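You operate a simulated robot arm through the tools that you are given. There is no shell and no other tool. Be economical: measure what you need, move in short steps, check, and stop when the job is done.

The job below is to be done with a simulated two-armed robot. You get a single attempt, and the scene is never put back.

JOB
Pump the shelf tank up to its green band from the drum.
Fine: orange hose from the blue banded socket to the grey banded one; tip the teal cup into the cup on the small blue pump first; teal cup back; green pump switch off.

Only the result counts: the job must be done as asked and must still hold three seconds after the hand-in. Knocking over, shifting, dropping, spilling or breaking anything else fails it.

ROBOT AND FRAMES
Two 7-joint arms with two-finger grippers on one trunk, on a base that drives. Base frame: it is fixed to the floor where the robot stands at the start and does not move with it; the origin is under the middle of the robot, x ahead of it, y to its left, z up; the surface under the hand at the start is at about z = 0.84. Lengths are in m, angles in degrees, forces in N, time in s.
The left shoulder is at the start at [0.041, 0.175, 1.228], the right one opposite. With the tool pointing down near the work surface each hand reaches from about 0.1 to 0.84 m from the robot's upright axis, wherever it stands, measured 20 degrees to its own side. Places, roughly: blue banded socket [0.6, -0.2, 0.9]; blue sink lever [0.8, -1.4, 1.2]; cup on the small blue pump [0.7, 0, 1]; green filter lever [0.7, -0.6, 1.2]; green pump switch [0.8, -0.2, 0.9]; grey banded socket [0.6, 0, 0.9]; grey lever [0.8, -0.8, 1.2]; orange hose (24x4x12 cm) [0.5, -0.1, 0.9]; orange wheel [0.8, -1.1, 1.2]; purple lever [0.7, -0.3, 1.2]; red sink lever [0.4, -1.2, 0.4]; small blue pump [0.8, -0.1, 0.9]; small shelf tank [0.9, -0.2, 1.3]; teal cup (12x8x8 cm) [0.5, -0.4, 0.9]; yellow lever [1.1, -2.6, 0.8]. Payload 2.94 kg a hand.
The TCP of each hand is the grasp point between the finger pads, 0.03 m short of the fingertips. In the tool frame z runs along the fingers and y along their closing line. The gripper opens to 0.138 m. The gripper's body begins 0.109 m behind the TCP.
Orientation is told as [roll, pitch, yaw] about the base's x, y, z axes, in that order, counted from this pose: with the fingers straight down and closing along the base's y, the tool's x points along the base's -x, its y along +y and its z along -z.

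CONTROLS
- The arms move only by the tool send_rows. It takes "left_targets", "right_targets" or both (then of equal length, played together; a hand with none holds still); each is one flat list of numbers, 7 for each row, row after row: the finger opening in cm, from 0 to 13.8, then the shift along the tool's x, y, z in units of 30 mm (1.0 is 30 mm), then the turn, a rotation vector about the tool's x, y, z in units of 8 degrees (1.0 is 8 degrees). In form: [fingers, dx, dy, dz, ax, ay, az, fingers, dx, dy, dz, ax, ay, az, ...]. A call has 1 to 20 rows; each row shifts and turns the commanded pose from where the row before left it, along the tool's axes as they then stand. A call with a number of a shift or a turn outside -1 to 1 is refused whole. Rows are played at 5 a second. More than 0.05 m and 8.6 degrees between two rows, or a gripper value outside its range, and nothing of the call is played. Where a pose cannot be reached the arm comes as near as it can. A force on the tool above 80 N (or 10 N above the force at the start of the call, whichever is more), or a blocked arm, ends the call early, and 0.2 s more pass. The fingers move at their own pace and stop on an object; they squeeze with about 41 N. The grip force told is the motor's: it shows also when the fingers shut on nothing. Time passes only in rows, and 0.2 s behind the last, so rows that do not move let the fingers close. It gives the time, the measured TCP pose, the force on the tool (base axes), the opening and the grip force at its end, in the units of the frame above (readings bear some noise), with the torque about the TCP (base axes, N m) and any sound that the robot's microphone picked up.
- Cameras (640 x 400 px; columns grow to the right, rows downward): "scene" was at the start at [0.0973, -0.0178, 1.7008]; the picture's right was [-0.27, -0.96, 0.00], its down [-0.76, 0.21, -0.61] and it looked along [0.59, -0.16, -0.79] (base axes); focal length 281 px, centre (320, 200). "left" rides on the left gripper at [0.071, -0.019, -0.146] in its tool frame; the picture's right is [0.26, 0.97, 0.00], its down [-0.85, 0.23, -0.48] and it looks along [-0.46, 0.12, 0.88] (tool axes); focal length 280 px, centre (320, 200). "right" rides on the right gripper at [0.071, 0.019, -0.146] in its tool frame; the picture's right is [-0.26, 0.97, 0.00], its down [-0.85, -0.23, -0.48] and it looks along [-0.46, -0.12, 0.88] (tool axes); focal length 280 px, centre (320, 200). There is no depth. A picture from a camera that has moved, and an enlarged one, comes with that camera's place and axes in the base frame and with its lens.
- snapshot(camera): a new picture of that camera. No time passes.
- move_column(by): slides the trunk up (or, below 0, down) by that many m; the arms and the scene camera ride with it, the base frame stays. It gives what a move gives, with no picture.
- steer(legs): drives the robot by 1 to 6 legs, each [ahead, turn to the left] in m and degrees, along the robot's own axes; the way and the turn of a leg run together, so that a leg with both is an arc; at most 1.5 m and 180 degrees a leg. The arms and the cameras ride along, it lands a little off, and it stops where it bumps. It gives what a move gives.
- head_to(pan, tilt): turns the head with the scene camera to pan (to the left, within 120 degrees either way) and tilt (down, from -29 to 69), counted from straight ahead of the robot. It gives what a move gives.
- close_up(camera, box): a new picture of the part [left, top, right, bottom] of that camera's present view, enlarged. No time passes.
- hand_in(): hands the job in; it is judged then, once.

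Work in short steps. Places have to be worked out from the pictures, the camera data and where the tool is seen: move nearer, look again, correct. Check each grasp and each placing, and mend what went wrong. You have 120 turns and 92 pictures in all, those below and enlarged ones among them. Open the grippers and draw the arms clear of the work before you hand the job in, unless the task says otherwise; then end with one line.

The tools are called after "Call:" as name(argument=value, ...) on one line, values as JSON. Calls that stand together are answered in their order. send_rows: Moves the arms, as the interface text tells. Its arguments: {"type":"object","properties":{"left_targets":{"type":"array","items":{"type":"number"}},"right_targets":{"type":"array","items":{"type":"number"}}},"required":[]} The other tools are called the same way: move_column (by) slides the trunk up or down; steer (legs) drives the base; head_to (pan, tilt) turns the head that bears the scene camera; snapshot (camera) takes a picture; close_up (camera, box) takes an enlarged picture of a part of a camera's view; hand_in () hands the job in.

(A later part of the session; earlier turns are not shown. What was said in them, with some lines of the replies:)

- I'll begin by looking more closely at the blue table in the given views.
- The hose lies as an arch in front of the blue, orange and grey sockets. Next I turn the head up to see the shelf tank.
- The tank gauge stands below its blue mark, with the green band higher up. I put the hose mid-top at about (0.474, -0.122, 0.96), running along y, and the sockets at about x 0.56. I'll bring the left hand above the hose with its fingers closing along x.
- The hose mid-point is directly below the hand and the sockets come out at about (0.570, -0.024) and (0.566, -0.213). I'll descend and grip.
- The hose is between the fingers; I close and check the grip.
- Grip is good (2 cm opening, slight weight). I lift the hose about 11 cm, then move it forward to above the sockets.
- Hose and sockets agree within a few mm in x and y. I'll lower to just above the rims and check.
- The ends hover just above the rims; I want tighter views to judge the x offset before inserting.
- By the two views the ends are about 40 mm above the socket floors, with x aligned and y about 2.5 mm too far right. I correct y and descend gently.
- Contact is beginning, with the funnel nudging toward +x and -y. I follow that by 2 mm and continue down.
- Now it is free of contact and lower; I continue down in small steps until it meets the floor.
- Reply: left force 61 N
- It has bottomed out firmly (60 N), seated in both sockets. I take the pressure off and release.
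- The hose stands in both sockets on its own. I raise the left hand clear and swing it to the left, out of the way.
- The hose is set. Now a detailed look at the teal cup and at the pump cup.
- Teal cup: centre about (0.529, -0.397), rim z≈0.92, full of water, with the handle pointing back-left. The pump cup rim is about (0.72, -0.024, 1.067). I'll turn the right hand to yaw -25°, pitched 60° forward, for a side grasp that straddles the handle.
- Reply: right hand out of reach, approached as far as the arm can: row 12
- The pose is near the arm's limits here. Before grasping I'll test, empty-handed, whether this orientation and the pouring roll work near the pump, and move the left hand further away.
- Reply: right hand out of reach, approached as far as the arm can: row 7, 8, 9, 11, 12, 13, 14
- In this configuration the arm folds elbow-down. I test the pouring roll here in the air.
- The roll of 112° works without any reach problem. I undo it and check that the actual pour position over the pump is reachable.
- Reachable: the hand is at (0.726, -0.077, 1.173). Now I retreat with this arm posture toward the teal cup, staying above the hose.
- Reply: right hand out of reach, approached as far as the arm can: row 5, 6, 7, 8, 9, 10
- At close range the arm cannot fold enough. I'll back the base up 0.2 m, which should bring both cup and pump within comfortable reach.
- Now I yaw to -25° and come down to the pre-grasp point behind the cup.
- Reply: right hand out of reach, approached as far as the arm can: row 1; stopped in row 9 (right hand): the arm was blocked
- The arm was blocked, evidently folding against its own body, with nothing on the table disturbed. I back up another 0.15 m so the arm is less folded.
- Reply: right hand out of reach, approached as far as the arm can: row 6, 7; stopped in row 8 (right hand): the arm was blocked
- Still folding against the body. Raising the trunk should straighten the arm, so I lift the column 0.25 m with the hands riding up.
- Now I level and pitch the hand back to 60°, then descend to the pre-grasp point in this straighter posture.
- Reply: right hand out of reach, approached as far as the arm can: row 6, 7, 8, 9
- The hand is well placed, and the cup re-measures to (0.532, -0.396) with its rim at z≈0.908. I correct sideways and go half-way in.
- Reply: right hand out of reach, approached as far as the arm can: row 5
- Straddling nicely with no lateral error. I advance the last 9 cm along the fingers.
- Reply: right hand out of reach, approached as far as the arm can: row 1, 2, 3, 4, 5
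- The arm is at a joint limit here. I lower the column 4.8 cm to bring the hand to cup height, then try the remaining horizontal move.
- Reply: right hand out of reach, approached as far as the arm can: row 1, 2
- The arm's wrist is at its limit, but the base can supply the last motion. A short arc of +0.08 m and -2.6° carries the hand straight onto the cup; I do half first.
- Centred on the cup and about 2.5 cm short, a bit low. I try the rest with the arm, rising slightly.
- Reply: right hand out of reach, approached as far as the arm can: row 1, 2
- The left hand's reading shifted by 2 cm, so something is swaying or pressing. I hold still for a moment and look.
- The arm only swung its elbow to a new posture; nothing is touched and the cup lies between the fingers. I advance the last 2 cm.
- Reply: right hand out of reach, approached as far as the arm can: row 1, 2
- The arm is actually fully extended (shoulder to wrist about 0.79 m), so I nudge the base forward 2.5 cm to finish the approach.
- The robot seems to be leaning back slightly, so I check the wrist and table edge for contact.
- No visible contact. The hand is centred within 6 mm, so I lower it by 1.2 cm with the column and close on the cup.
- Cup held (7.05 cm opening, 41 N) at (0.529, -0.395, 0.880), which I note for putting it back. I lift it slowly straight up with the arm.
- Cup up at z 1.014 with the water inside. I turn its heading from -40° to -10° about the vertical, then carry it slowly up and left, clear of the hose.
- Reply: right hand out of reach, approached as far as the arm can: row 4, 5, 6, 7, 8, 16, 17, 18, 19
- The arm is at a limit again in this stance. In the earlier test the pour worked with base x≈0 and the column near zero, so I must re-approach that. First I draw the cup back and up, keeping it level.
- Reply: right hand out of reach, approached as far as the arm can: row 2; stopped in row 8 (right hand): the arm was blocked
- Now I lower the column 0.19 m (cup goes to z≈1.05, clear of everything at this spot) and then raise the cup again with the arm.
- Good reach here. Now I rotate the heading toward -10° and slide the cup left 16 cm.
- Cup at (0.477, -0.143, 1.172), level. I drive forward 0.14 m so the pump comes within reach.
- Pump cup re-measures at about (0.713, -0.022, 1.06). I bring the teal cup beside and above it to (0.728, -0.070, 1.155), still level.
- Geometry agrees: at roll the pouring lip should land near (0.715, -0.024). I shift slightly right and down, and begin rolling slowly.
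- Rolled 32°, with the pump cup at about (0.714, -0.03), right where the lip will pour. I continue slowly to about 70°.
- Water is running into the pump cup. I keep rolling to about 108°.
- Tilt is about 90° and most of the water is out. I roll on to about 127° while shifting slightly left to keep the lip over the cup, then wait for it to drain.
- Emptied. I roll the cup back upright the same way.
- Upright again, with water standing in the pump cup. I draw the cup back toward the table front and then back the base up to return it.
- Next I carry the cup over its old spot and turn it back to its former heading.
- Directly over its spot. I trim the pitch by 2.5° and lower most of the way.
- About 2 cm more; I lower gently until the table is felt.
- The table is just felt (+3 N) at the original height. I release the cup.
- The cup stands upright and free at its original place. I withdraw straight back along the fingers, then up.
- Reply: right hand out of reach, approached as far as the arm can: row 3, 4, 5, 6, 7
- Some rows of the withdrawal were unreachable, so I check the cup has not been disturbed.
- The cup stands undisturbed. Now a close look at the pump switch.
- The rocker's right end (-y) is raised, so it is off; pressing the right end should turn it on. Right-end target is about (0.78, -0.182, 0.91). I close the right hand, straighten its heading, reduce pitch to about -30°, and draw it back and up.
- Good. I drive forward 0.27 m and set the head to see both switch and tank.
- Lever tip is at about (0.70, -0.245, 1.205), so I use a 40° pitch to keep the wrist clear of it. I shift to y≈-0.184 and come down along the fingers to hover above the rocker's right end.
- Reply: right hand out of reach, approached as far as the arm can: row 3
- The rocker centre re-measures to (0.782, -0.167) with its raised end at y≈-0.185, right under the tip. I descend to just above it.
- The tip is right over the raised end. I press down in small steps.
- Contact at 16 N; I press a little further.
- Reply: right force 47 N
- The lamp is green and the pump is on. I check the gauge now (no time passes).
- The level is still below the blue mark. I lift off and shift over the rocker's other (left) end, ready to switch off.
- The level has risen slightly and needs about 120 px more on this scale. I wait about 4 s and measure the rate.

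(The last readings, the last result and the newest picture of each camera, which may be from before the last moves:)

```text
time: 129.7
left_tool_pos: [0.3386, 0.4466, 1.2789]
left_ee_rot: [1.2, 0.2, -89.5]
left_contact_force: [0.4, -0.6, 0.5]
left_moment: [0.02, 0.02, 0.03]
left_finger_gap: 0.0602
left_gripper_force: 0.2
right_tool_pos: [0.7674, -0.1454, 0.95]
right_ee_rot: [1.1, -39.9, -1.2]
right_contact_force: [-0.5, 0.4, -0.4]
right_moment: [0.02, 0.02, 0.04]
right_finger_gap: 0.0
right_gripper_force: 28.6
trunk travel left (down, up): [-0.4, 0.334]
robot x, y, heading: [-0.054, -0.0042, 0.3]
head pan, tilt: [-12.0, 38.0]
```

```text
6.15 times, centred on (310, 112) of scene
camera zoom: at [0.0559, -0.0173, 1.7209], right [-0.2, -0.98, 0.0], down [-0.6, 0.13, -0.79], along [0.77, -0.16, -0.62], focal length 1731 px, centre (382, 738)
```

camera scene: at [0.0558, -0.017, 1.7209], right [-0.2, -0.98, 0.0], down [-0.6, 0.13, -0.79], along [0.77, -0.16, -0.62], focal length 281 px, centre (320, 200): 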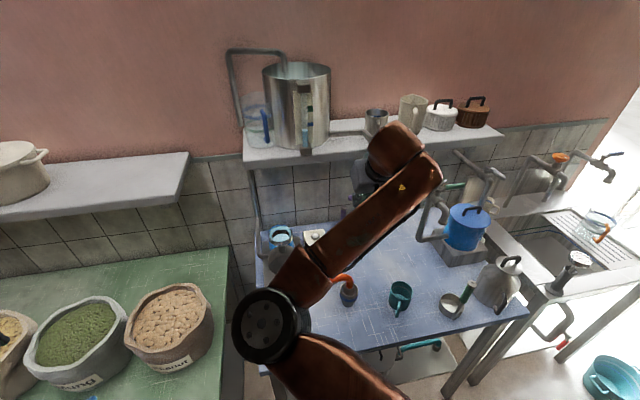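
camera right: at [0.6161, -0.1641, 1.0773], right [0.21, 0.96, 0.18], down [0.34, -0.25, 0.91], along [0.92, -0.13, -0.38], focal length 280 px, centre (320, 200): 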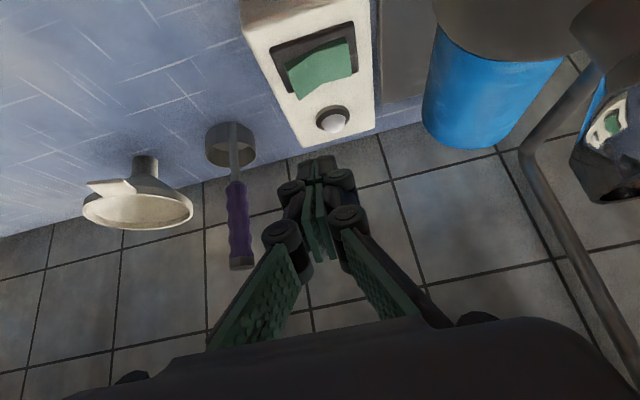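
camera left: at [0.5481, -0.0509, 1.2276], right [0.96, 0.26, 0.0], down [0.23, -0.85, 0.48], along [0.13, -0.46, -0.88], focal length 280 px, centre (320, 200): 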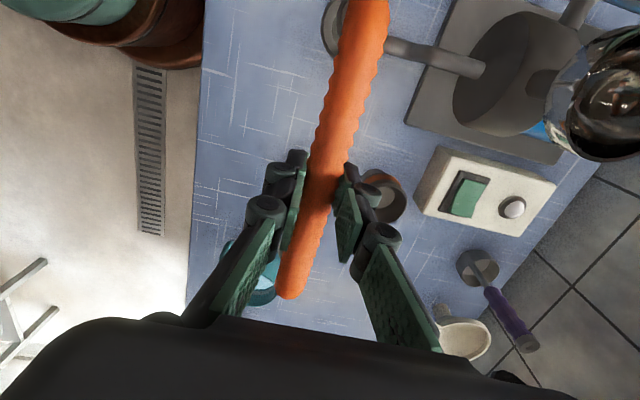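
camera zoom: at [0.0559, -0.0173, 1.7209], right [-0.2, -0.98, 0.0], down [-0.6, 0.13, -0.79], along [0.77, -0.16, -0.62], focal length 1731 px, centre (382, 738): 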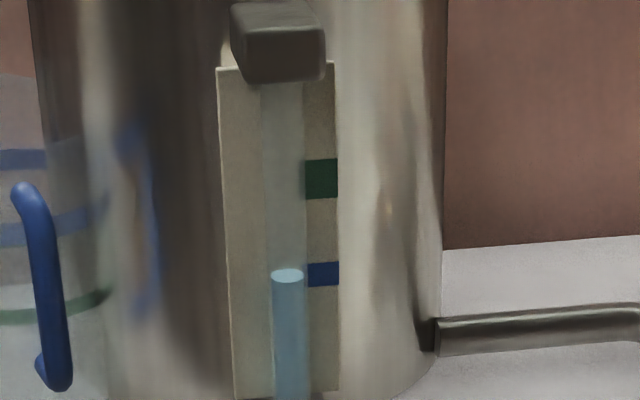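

Rate is about 5.5 px/s and I need about 85 px more. I wait in two calls of 4.2 s.

Call:
send_rows(right_targets=[0, 0, 0, 0, 0, 0, 0, 0, 0, 0, 0, 0, 0, 0, 0, 0, 0, 0, 0, 0, 0, 0, 0, 0, 0, 0, 0, 0, 0, 0, 0, 0, 0, 0, 0, 0, 0, 0, 0, 0, 0, 0, 0, 0, 0, 0, 0, 0, 0, 0, 0, 0, 0, 0, 0, 0, 0, 0, 0, 0, 0, 0, 0, 0, 0, 0, 0, 0, 0, 0, 0, 0, 0, 0, 0, 0, 0, 0, 0, 0, 0, 0, 0, 0, 0, 0, 0, 0, 0, 0, 0, 0, 0, 0, 0, 0, 0, 0, 0, 0, 0, 0, 0, 0, 0, 0, 0, 0, 0, 0, 0, 0, 0, 0, 0, 0, 0, 0, 0, 0, 0, 0, 0, 0, 0, 0, 0, 0, 0, 0, 0, 0, 0, 0, 0, 0, 0, 0, 0, 0])

Call:
send_rows(right_targets=[0, 0, 0, 0, 0, 0, 0, 0, 0, 0, 0, 0, 0, 0, 0, 0, 0, 0, 0, 0, 0, 0, 0, 0, 0, 0, 0, 0, 0, 0, 0, 0, 0, 0, 0, 0, 0, 0, 0, 0, 0, 0, 0, 0, 0, 0, 0, 0, 0, 0, 0, 0, 0, 0, 0, 0, 0, 0, 0, 0, 0, 0, 0, 0, 0, 0, 0, 0, 0, 0, 0, 0, 0, 0, 0, 0, 0, 0, 0, 0, 0, 0, 0, 0, 0, 0, 0, 0, 0, 0, 0, 0, 0, 0, 0, 0, 0, 0, 0, 0, 0, 0, 0, 0, 0, 0, 0, 0, 0, 0, 0, 0, 0, 0, 0, 0, 0, 0, 0, 0, 0, 0, 0, 0, 0, 0, 0, 0, 0, 0, 0, 0, 0, 0, 0, 0, 0, 0, 0, 0])

Call:
close_up(camera="scene", box=[270, 80, 350, 145])

```text
time: 133.8
left_tool_pos: [0.3388, 0.4485, 1.2784]
left_ee_rot: [1.1, 0.1, -89.6]
left_contact_force: [-1.0, 0.0, 0.5]
left_moment: [-0.03, -0.02, -0.03]
left_finger_gap: 0.0603
left_gripper_force: 0.1
right_tool_pos: [0.7674, -0.1471, 0.9489]
right_ee_rot: [1.2, -40.0, -1.2]
right_contact_force: [-0.7, 0.7, -0.2]
right_moment: [0.02, 0.0, 0.01]
right_finger_gap: 0.0
right_gripper_force: 28.5
trunk travel left (down, up): [-0.4, 0.334]
robot x, y, heading: [-0.0543, -0.0016, 0.0]
head pan, tilt: [-12.0, 38.0]
```

```text
time: 138.1
left_tool_pos: [0.3379, 0.4477, 1.2798]
left_ee_rot: [1.2, 0.0, -89.6]
left_contact_force: [0.2, -0.6, 1.1]
left_moment: [-0.02, 0.0, -0.01]
left_finger_gap: 0.0599
left_gripper_force: 0.0
right_tool_pos: [0.7686, -0.1476, 0.9496]
right_ee_rot: [1.1, -39.9, -1.2]
right_contact_force: [0.1, -0.2, 0.0]
right_moment: [-0.01, -0.05, 0.03]
right_finger_gap: 0.0
right_gripper_force: 28.3
trunk travel left (down, up): [-0.4, 0.334]
robot x, y, heading: [-0.0541, -0.0017, 0.3]
head pan, tilt: [-12.0, 38.0]
```

```text
6.15 times, centred on (310, 112) of scene
camera zoom: at [0.0559, -0.0173, 1.7209], right [-0.2, -0.98, 0.0], down [-0.6, 0.13, -0.79], along [0.77, -0.16, -0.62], focal length 1731 px, centre (382, 738)
```

zoom: 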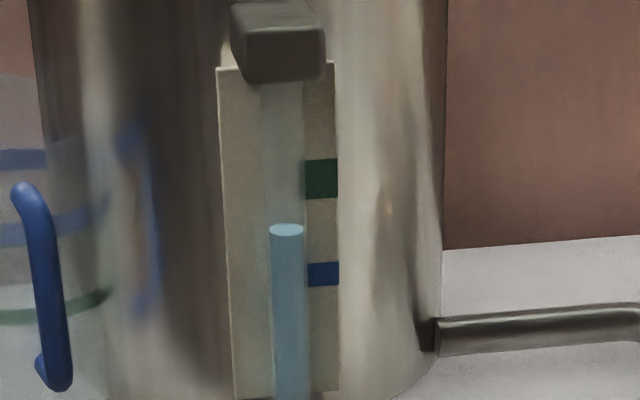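

Level at 230 px; target about 186 px in the middle of the green band. I wait 6.8 s and then press.

Call:
send_rows(right_targets=[0, 0, 0, 0, 0, 0, 0, 0, 0, 0, 0, 0, 0, 0, 0, 0, 0, 0, 0, 0, 0, 0, 0, 0, 0, 0, 0, 0, 0, 0, 0, 0, 0, 0, 0, 0, 0, 0, 0, 0, 0, 0, 0, 0, 0, 0, 0, 0, 0, 0, 0, 0, 0, 0, 0, 0, 0, 0, 0, 0, 0, 0, 0, 0, 0, 0, 0, 0, 0, 0, 0, 0, 0, 0, 0, 0, 0, 0, 0, 0, 0, 0, 0, 0, 0, 0, 0, 0, 0, 0, 0, 0, 0, 0, 0, 0, 0, 0, 0, 0, 0, 0, 0, 0, 0, 0, 0, 0, 0, 0, 0, 0, 0, 0, 0, 0, 0, 0, 0, 0, 0, 0, 0, 0, 0, 0, 0, 0, 0, 0, 0, 0, 0, 0, 0, 0, 0, 0, 0, 0])

Call:
send_rows(right_targets=[0, 0, 0, 0, 0, 0, 0, 0, 0, 0, 0, 0, 0, 0, 0, 0, 0, 0, 0, 0, 0, 0, 0, 0, 0, 0, 0, 0, 0, 0, 0, 0, 0, 0, 0, 0, 0, 0, 0, 0, 0, 0, 0, 0, 0, 0, 0, 0, 0, 0, 0, 0, 0, 0, 0, 0, 0, 0, 0, 0, 0, 0, 0, 0, 0, 0, 0, 0, 0, 0, 0, 0, 0, 0, 0, 0, 0])

Call:
send_rows(right_targets=[0, 0.3, 0, 0.36, 0, 0, 0, 0, 0.107, 0, 0.128, 0, 0, 0, 0, 0.107, 0, 0.128, 0, 0, 0])

Call:
close_up(camera="scene", box=[240, 80, 400, 270])

```text
time: 142.2
left_tool_pos: [0.3386, 0.447, 1.2783]
left_ee_rot: [1.3, 0.1, -89.5]
left_contact_force: [0.5, -0.3, -0.5]
left_moment: [-0.01, -0.01, -0.04]
left_finger_gap: 0.06
left_gripper_force: 0.0
right_tool_pos: [0.7667, -0.1463, 0.9498]
right_ee_rot: [1.0, -39.9, -1.2]
right_contact_force: [0.6, 0.5, 0.2]
right_moment: [0.01, 0.02, 0.01]
right_finger_gap: 0.0
right_gripper_force: 28.5
trunk travel left (down, up): [-0.4, 0.334]
robot x, y, heading: [-0.0514, -0.0, 0.4]
head pan, tilt: [-12.0, 38.0]
```

```text
time: 144.7
left_tool_pos: [0.3386, 0.4478, 1.2776]
left_ee_rot: [1.2, 0.1, -89.5]
left_contact_force: [-0.8, 0.0, 0.2]
left_moment: [0.01, -0.03, 0.0]
left_finger_gap: 0.0601
left_gripper_force: 0.0
right_tool_pos: [0.7673, -0.1466, 0.9496]
right_ee_rot: [1.1, -39.9, -1.2]
right_contact_force: [0.2, -0.4, -0.2]
right_moment: [0.01, -0.01, -0.01]
right_finger_gap: 0.0002
right_gripper_force: 28.9
trunk travel left (down, up): [-0.4, 0.334]
robot x, y, heading: [-0.0562, -0.003, 0.3]
head pan, tilt: [-12.0, 38.0]
```

```text
time: 145.4
left_tool_pos: [0.3351, 0.4475, 1.2781]
left_ee_rot: [1.4, 0.1, -89.6]
left_contact_force: [-0.1, 0.3, -0.8]
left_moment: [-0.03, 0.0, -0.02]
left_finger_gap: 0.0599
left_gripper_force: 0.1
right_tool_pos: [0.7669, -0.1472, 0.9345]
right_ee_rot: [1.0, -40.6, -1.1]
right_contact_force: [-3.2, 1.5, 23.8]
right_moment: [-0.15, -0.08, 0.02]
right_finger_gap: 0.0
right_gripper_force: 28.3
trunk travel left (down, up): [-0.4, 0.334]
robot x, y, heading: [-0.0551, -0.0009, 0.2]
head pan, tilt: [-12.0, 38.0]
```

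```text
2.11 times, centred on (320, 175) of scene
camera zoom: at [0.052, -0.0166, 1.7215], right [-0.2, -0.98, 0.0], down [-0.6, 0.13, -0.79], along [0.77, -0.16, -0.61], focal length 592 px, centre (320, 253)
```

zoom: 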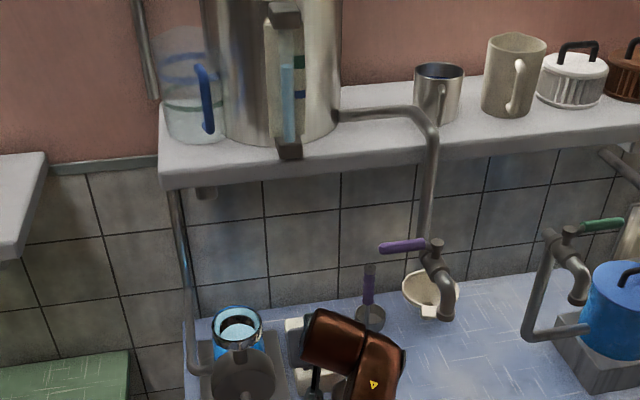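

Contact at 24 N but the lamp is hidden; I press a little more, as was needed for switching on, then lift off.

Call:
send_rows(right_targets=[0, 0.107, 0, 0.128, 0, 0, 0, 0, -0.6, 0, -0.72, 0, 0, 0, 0, -0.6, 0, -0.72, 0, 0, 0])

Call:
close_up(camera="right", box=[200, 0, 440, 200])

Call:
close_up(camera="scene", box=[270, 80, 350, 145])

```text
time: 146.2
left_tool_pos: [0.3374, 0.4473, 1.2781]
left_ee_rot: [1.3, 0.1, -89.5]
left_contact_force: [-0.1, 0.4, 0.0]
left_moment: [0.01, -0.04, -0.02]
left_finger_gap: 0.0602
left_gripper_force: 0.1
right_tool_pos: [0.7644, -0.147, 0.9747]
right_ee_rot: [1.2, -39.6, -1.1]
right_contact_force: [-0.5, -0.9, 0.3]
right_moment: [-0.02, 0.0, -0.01]
right_finger_gap: 0.0
right_gripper_force: 28.2
trunk travel left (down, up): [-0.4, 0.334]
robot x, y, heading: [-0.0539, -0.0056, 0.0]
head pan, tilt: [-12.0, 38.0]
```

```text
2.00 times, centred on (320, 100) of right
camera zoom: at [0.6177, -0.1262, 1.0436], right [0.21, 0.96, 0.18], down [0.35, -0.25, 0.9], along [0.91, -0.13, -0.39], focal length 561 px, centre (320, 400)
```

zoom: 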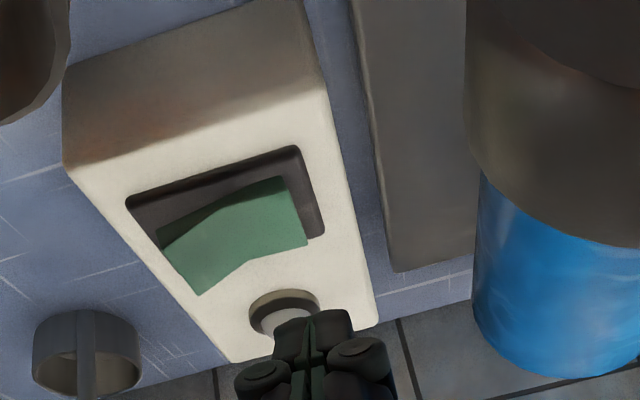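

```text
6.15 times, centred on (310, 112) of scene
camera zoom: at [0.0545, -0.0171, 1.7209], right [-0.2, -0.98, 0.0], down [-0.6, 0.13, -0.79], along [0.77, -0.16, -0.62], focal length 1731 px, centre (382, 738)
```

zoom: 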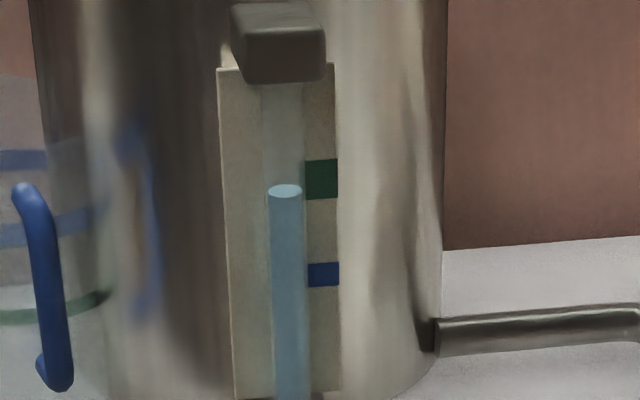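

The lamp is off, and the level (190 px, about 8 px higher allowing for the tube standing ahead of the scale) is inside the green band. I withdraw the right hand the way it came and open it.

Call:
send_rows(right_targets=[0, -0.143, 0, -0.888, 0, 0, 0, 0, -0.143, 0, -0.888, 0, 0, 0, 0, -0.143, 0, -0.888, 0, 0, 0, 0, -0.143, 0, -0.888, 0, 0, 0, 0, -0.143, 0, -0.888, 0, 0, 0, 0, -0.143, 0, -0.888, 0, 0, 0, 0, -0.143, 0, -0.888, 0, 0, 0, 0, -0.143, 0, -0.888, 0, 0, 0, 0, -0.143, 0, -0.888, 0, 0, 0, 0, -0.143, 0, -0.888, 0, 0, 0, 0, 0, 0, 0, 0, 0, 0])

Call:
steer(legs=[[-0.35, 0]])

Call:
send_rows(left_targets=[8, 0, 0, 0, 0, 0, 0, 13, 0, 0, 0, 0, 0, 0, 13, 0, 0, 0, 0, 0, 0, 13, 0, 0, 0, 0, 0, 0, 13, 0, 0, 0, 0, 0, 0], right_targets=[5, 0, 0, 0, 0, 0, 0, 10, 0, 0, 0, 0, 0, 0, 13, 0, 0, 0, 0, 0, 0, 13, 0, 0, 0, 0, 0, 0, 13, 0, 0, 0, 0, 0, 0])

Call:
snapshot(camera="scene")

```text
time: 148.7
left_tool_pos: [0.3392, 0.4468, 1.2782]
left_ee_rot: [1.1, 0.0, -89.6]
left_contact_force: [0.0, -0.2, 0.0]
left_moment: [0.04, 0.02, 0.03]
left_finger_gap: 0.0599
left_gripper_force: 0.1
right_tool_pos: [0.6307, -0.1514, 1.2082]
right_ee_rot: [1.1, -39.9, -1.3]
right_contact_force: [0.4, 0.7, 0.0]
right_moment: [-0.02, 0.0, 0.02]
right_finger_gap: 0.0002
right_gripper_force: 28.4
trunk travel left (down, up): [-0.4, 0.334]
robot x, y, heading: [-0.0522, -0.0036, 0.3]
head pan, tilt: [-12.0, 38.0]
```

```text
time: 150.9
left_tool_pos: [-0.017, 0.4467, 1.2785]
left_ee_rot: [1.3, 0.2, -89.1]
left_contact_force: [0.1, 0.2, 0.2]
left_moment: [-0.07, -0.07, 0.01]
left_finger_gap: 0.0599
left_gripper_force: 0.0
right_tool_pos: [0.2793, -0.1484, 1.209]
right_ee_rot: [1.2, -40.0, -0.7]
right_contact_force: [0.4, -0.3, 0.0]
right_moment: [-0.03, 0.0, -0.06]
right_finger_gap: 0.0
right_gripper_force: 28.1
trunk travel left (down, up): [-0.4, 0.334]
robot x, y, heading: [-0.4038, -0.0045, 0.8]
head pan, tilt: [-12.0, 38.0]
```

```text
time: 152.1
left_tool_pos: [-0.0163, 0.4461, 1.2781]
left_ee_rot: [1.2, 0.1, -89.2]
left_contact_force: [0.4, -1.1, 0.1]
left_moment: [0.0, 0.05, -0.01]
left_finger_gap: 0.13
left_gripper_force: 0.1
right_tool_pos: [0.2805, -0.1479, 1.2078]
right_ee_rot: [1.1, -39.9, -0.6]
right_contact_force: [-0.3, -0.4, 0.5]
right_moment: [-0.02, 0.02, 0.02]
right_finger_gap: 0.1027
right_gripper_force: 0.0
trunk travel left (down, up): [-0.4, 0.334]
robot x, y, heading: [-0.4049, -0.0078, 0.7]
head pan, tilt: [-12.0, 38.0]
```

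```text
5 pictures are left
camera scene: at [-0.2955, -0.0191, 1.7209], right [-0.2, -0.98, 0.0], down [-0.6, 0.12, -0.79], along [0.77, -0.16, -0.62], focal length 281 px, centre (320, 200)
```

scene: 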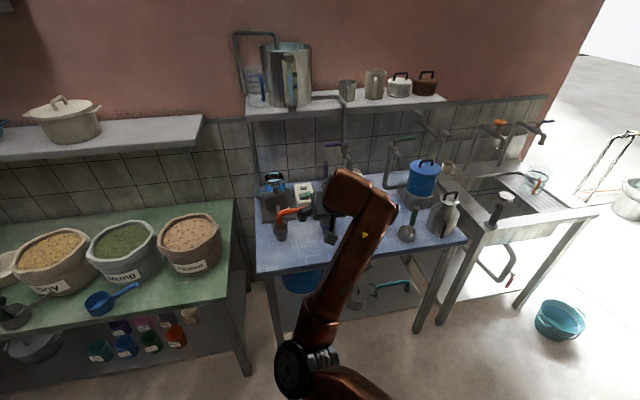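

Everything looks in place. A last check of the gauge and of the lamp.

Call:
close_up(camera="scene", box=[265, 40, 325, 110])

Call:
close_up(camera="scene", box=[250, 160, 430, 270])

```text
5.71 times, centred on (295, 75) of scene
camera zoom: at [-0.2955, -0.0191, 1.7209], right [-0.2, -0.98, 0.0], down [-0.6, 0.12, -0.79], along [0.77, -0.16, -0.62], focal length 1607 px, centre (463, 914)
```

zoom: 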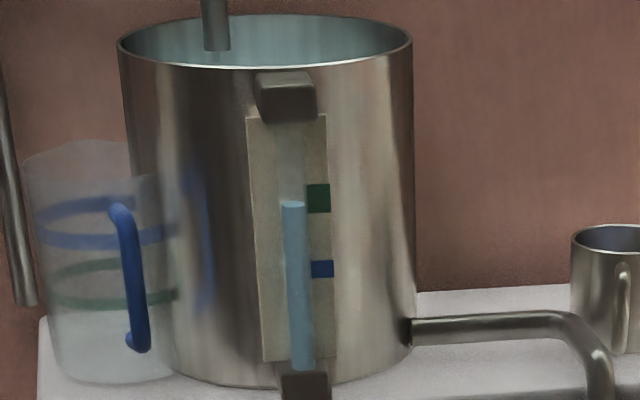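

```text
3.56 times, centred on (340, 215) of scene
camera zoom: at [-0.2955, -0.0191, 1.7209], right [-0.2, -0.98, 0.0], down [-0.6, 0.12, -0.79], along [0.77, -0.16, -0.62], focal length 1000 px, centre (249, 147)
```

zoom: 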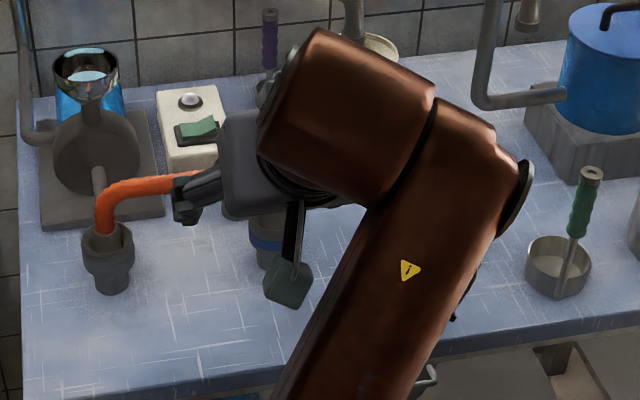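

The lamp is white (off), the level rests inside the green band, the hose is seated, and the arms are clear with grippers open. I hand in.

Call:
hand_in()

```text
The job is handed in.
```

The job is handed in: the tank is filled into its green band, the pump is off, the orange hose joins the blue and grey banded sockets, and the teal cup is back in its place.
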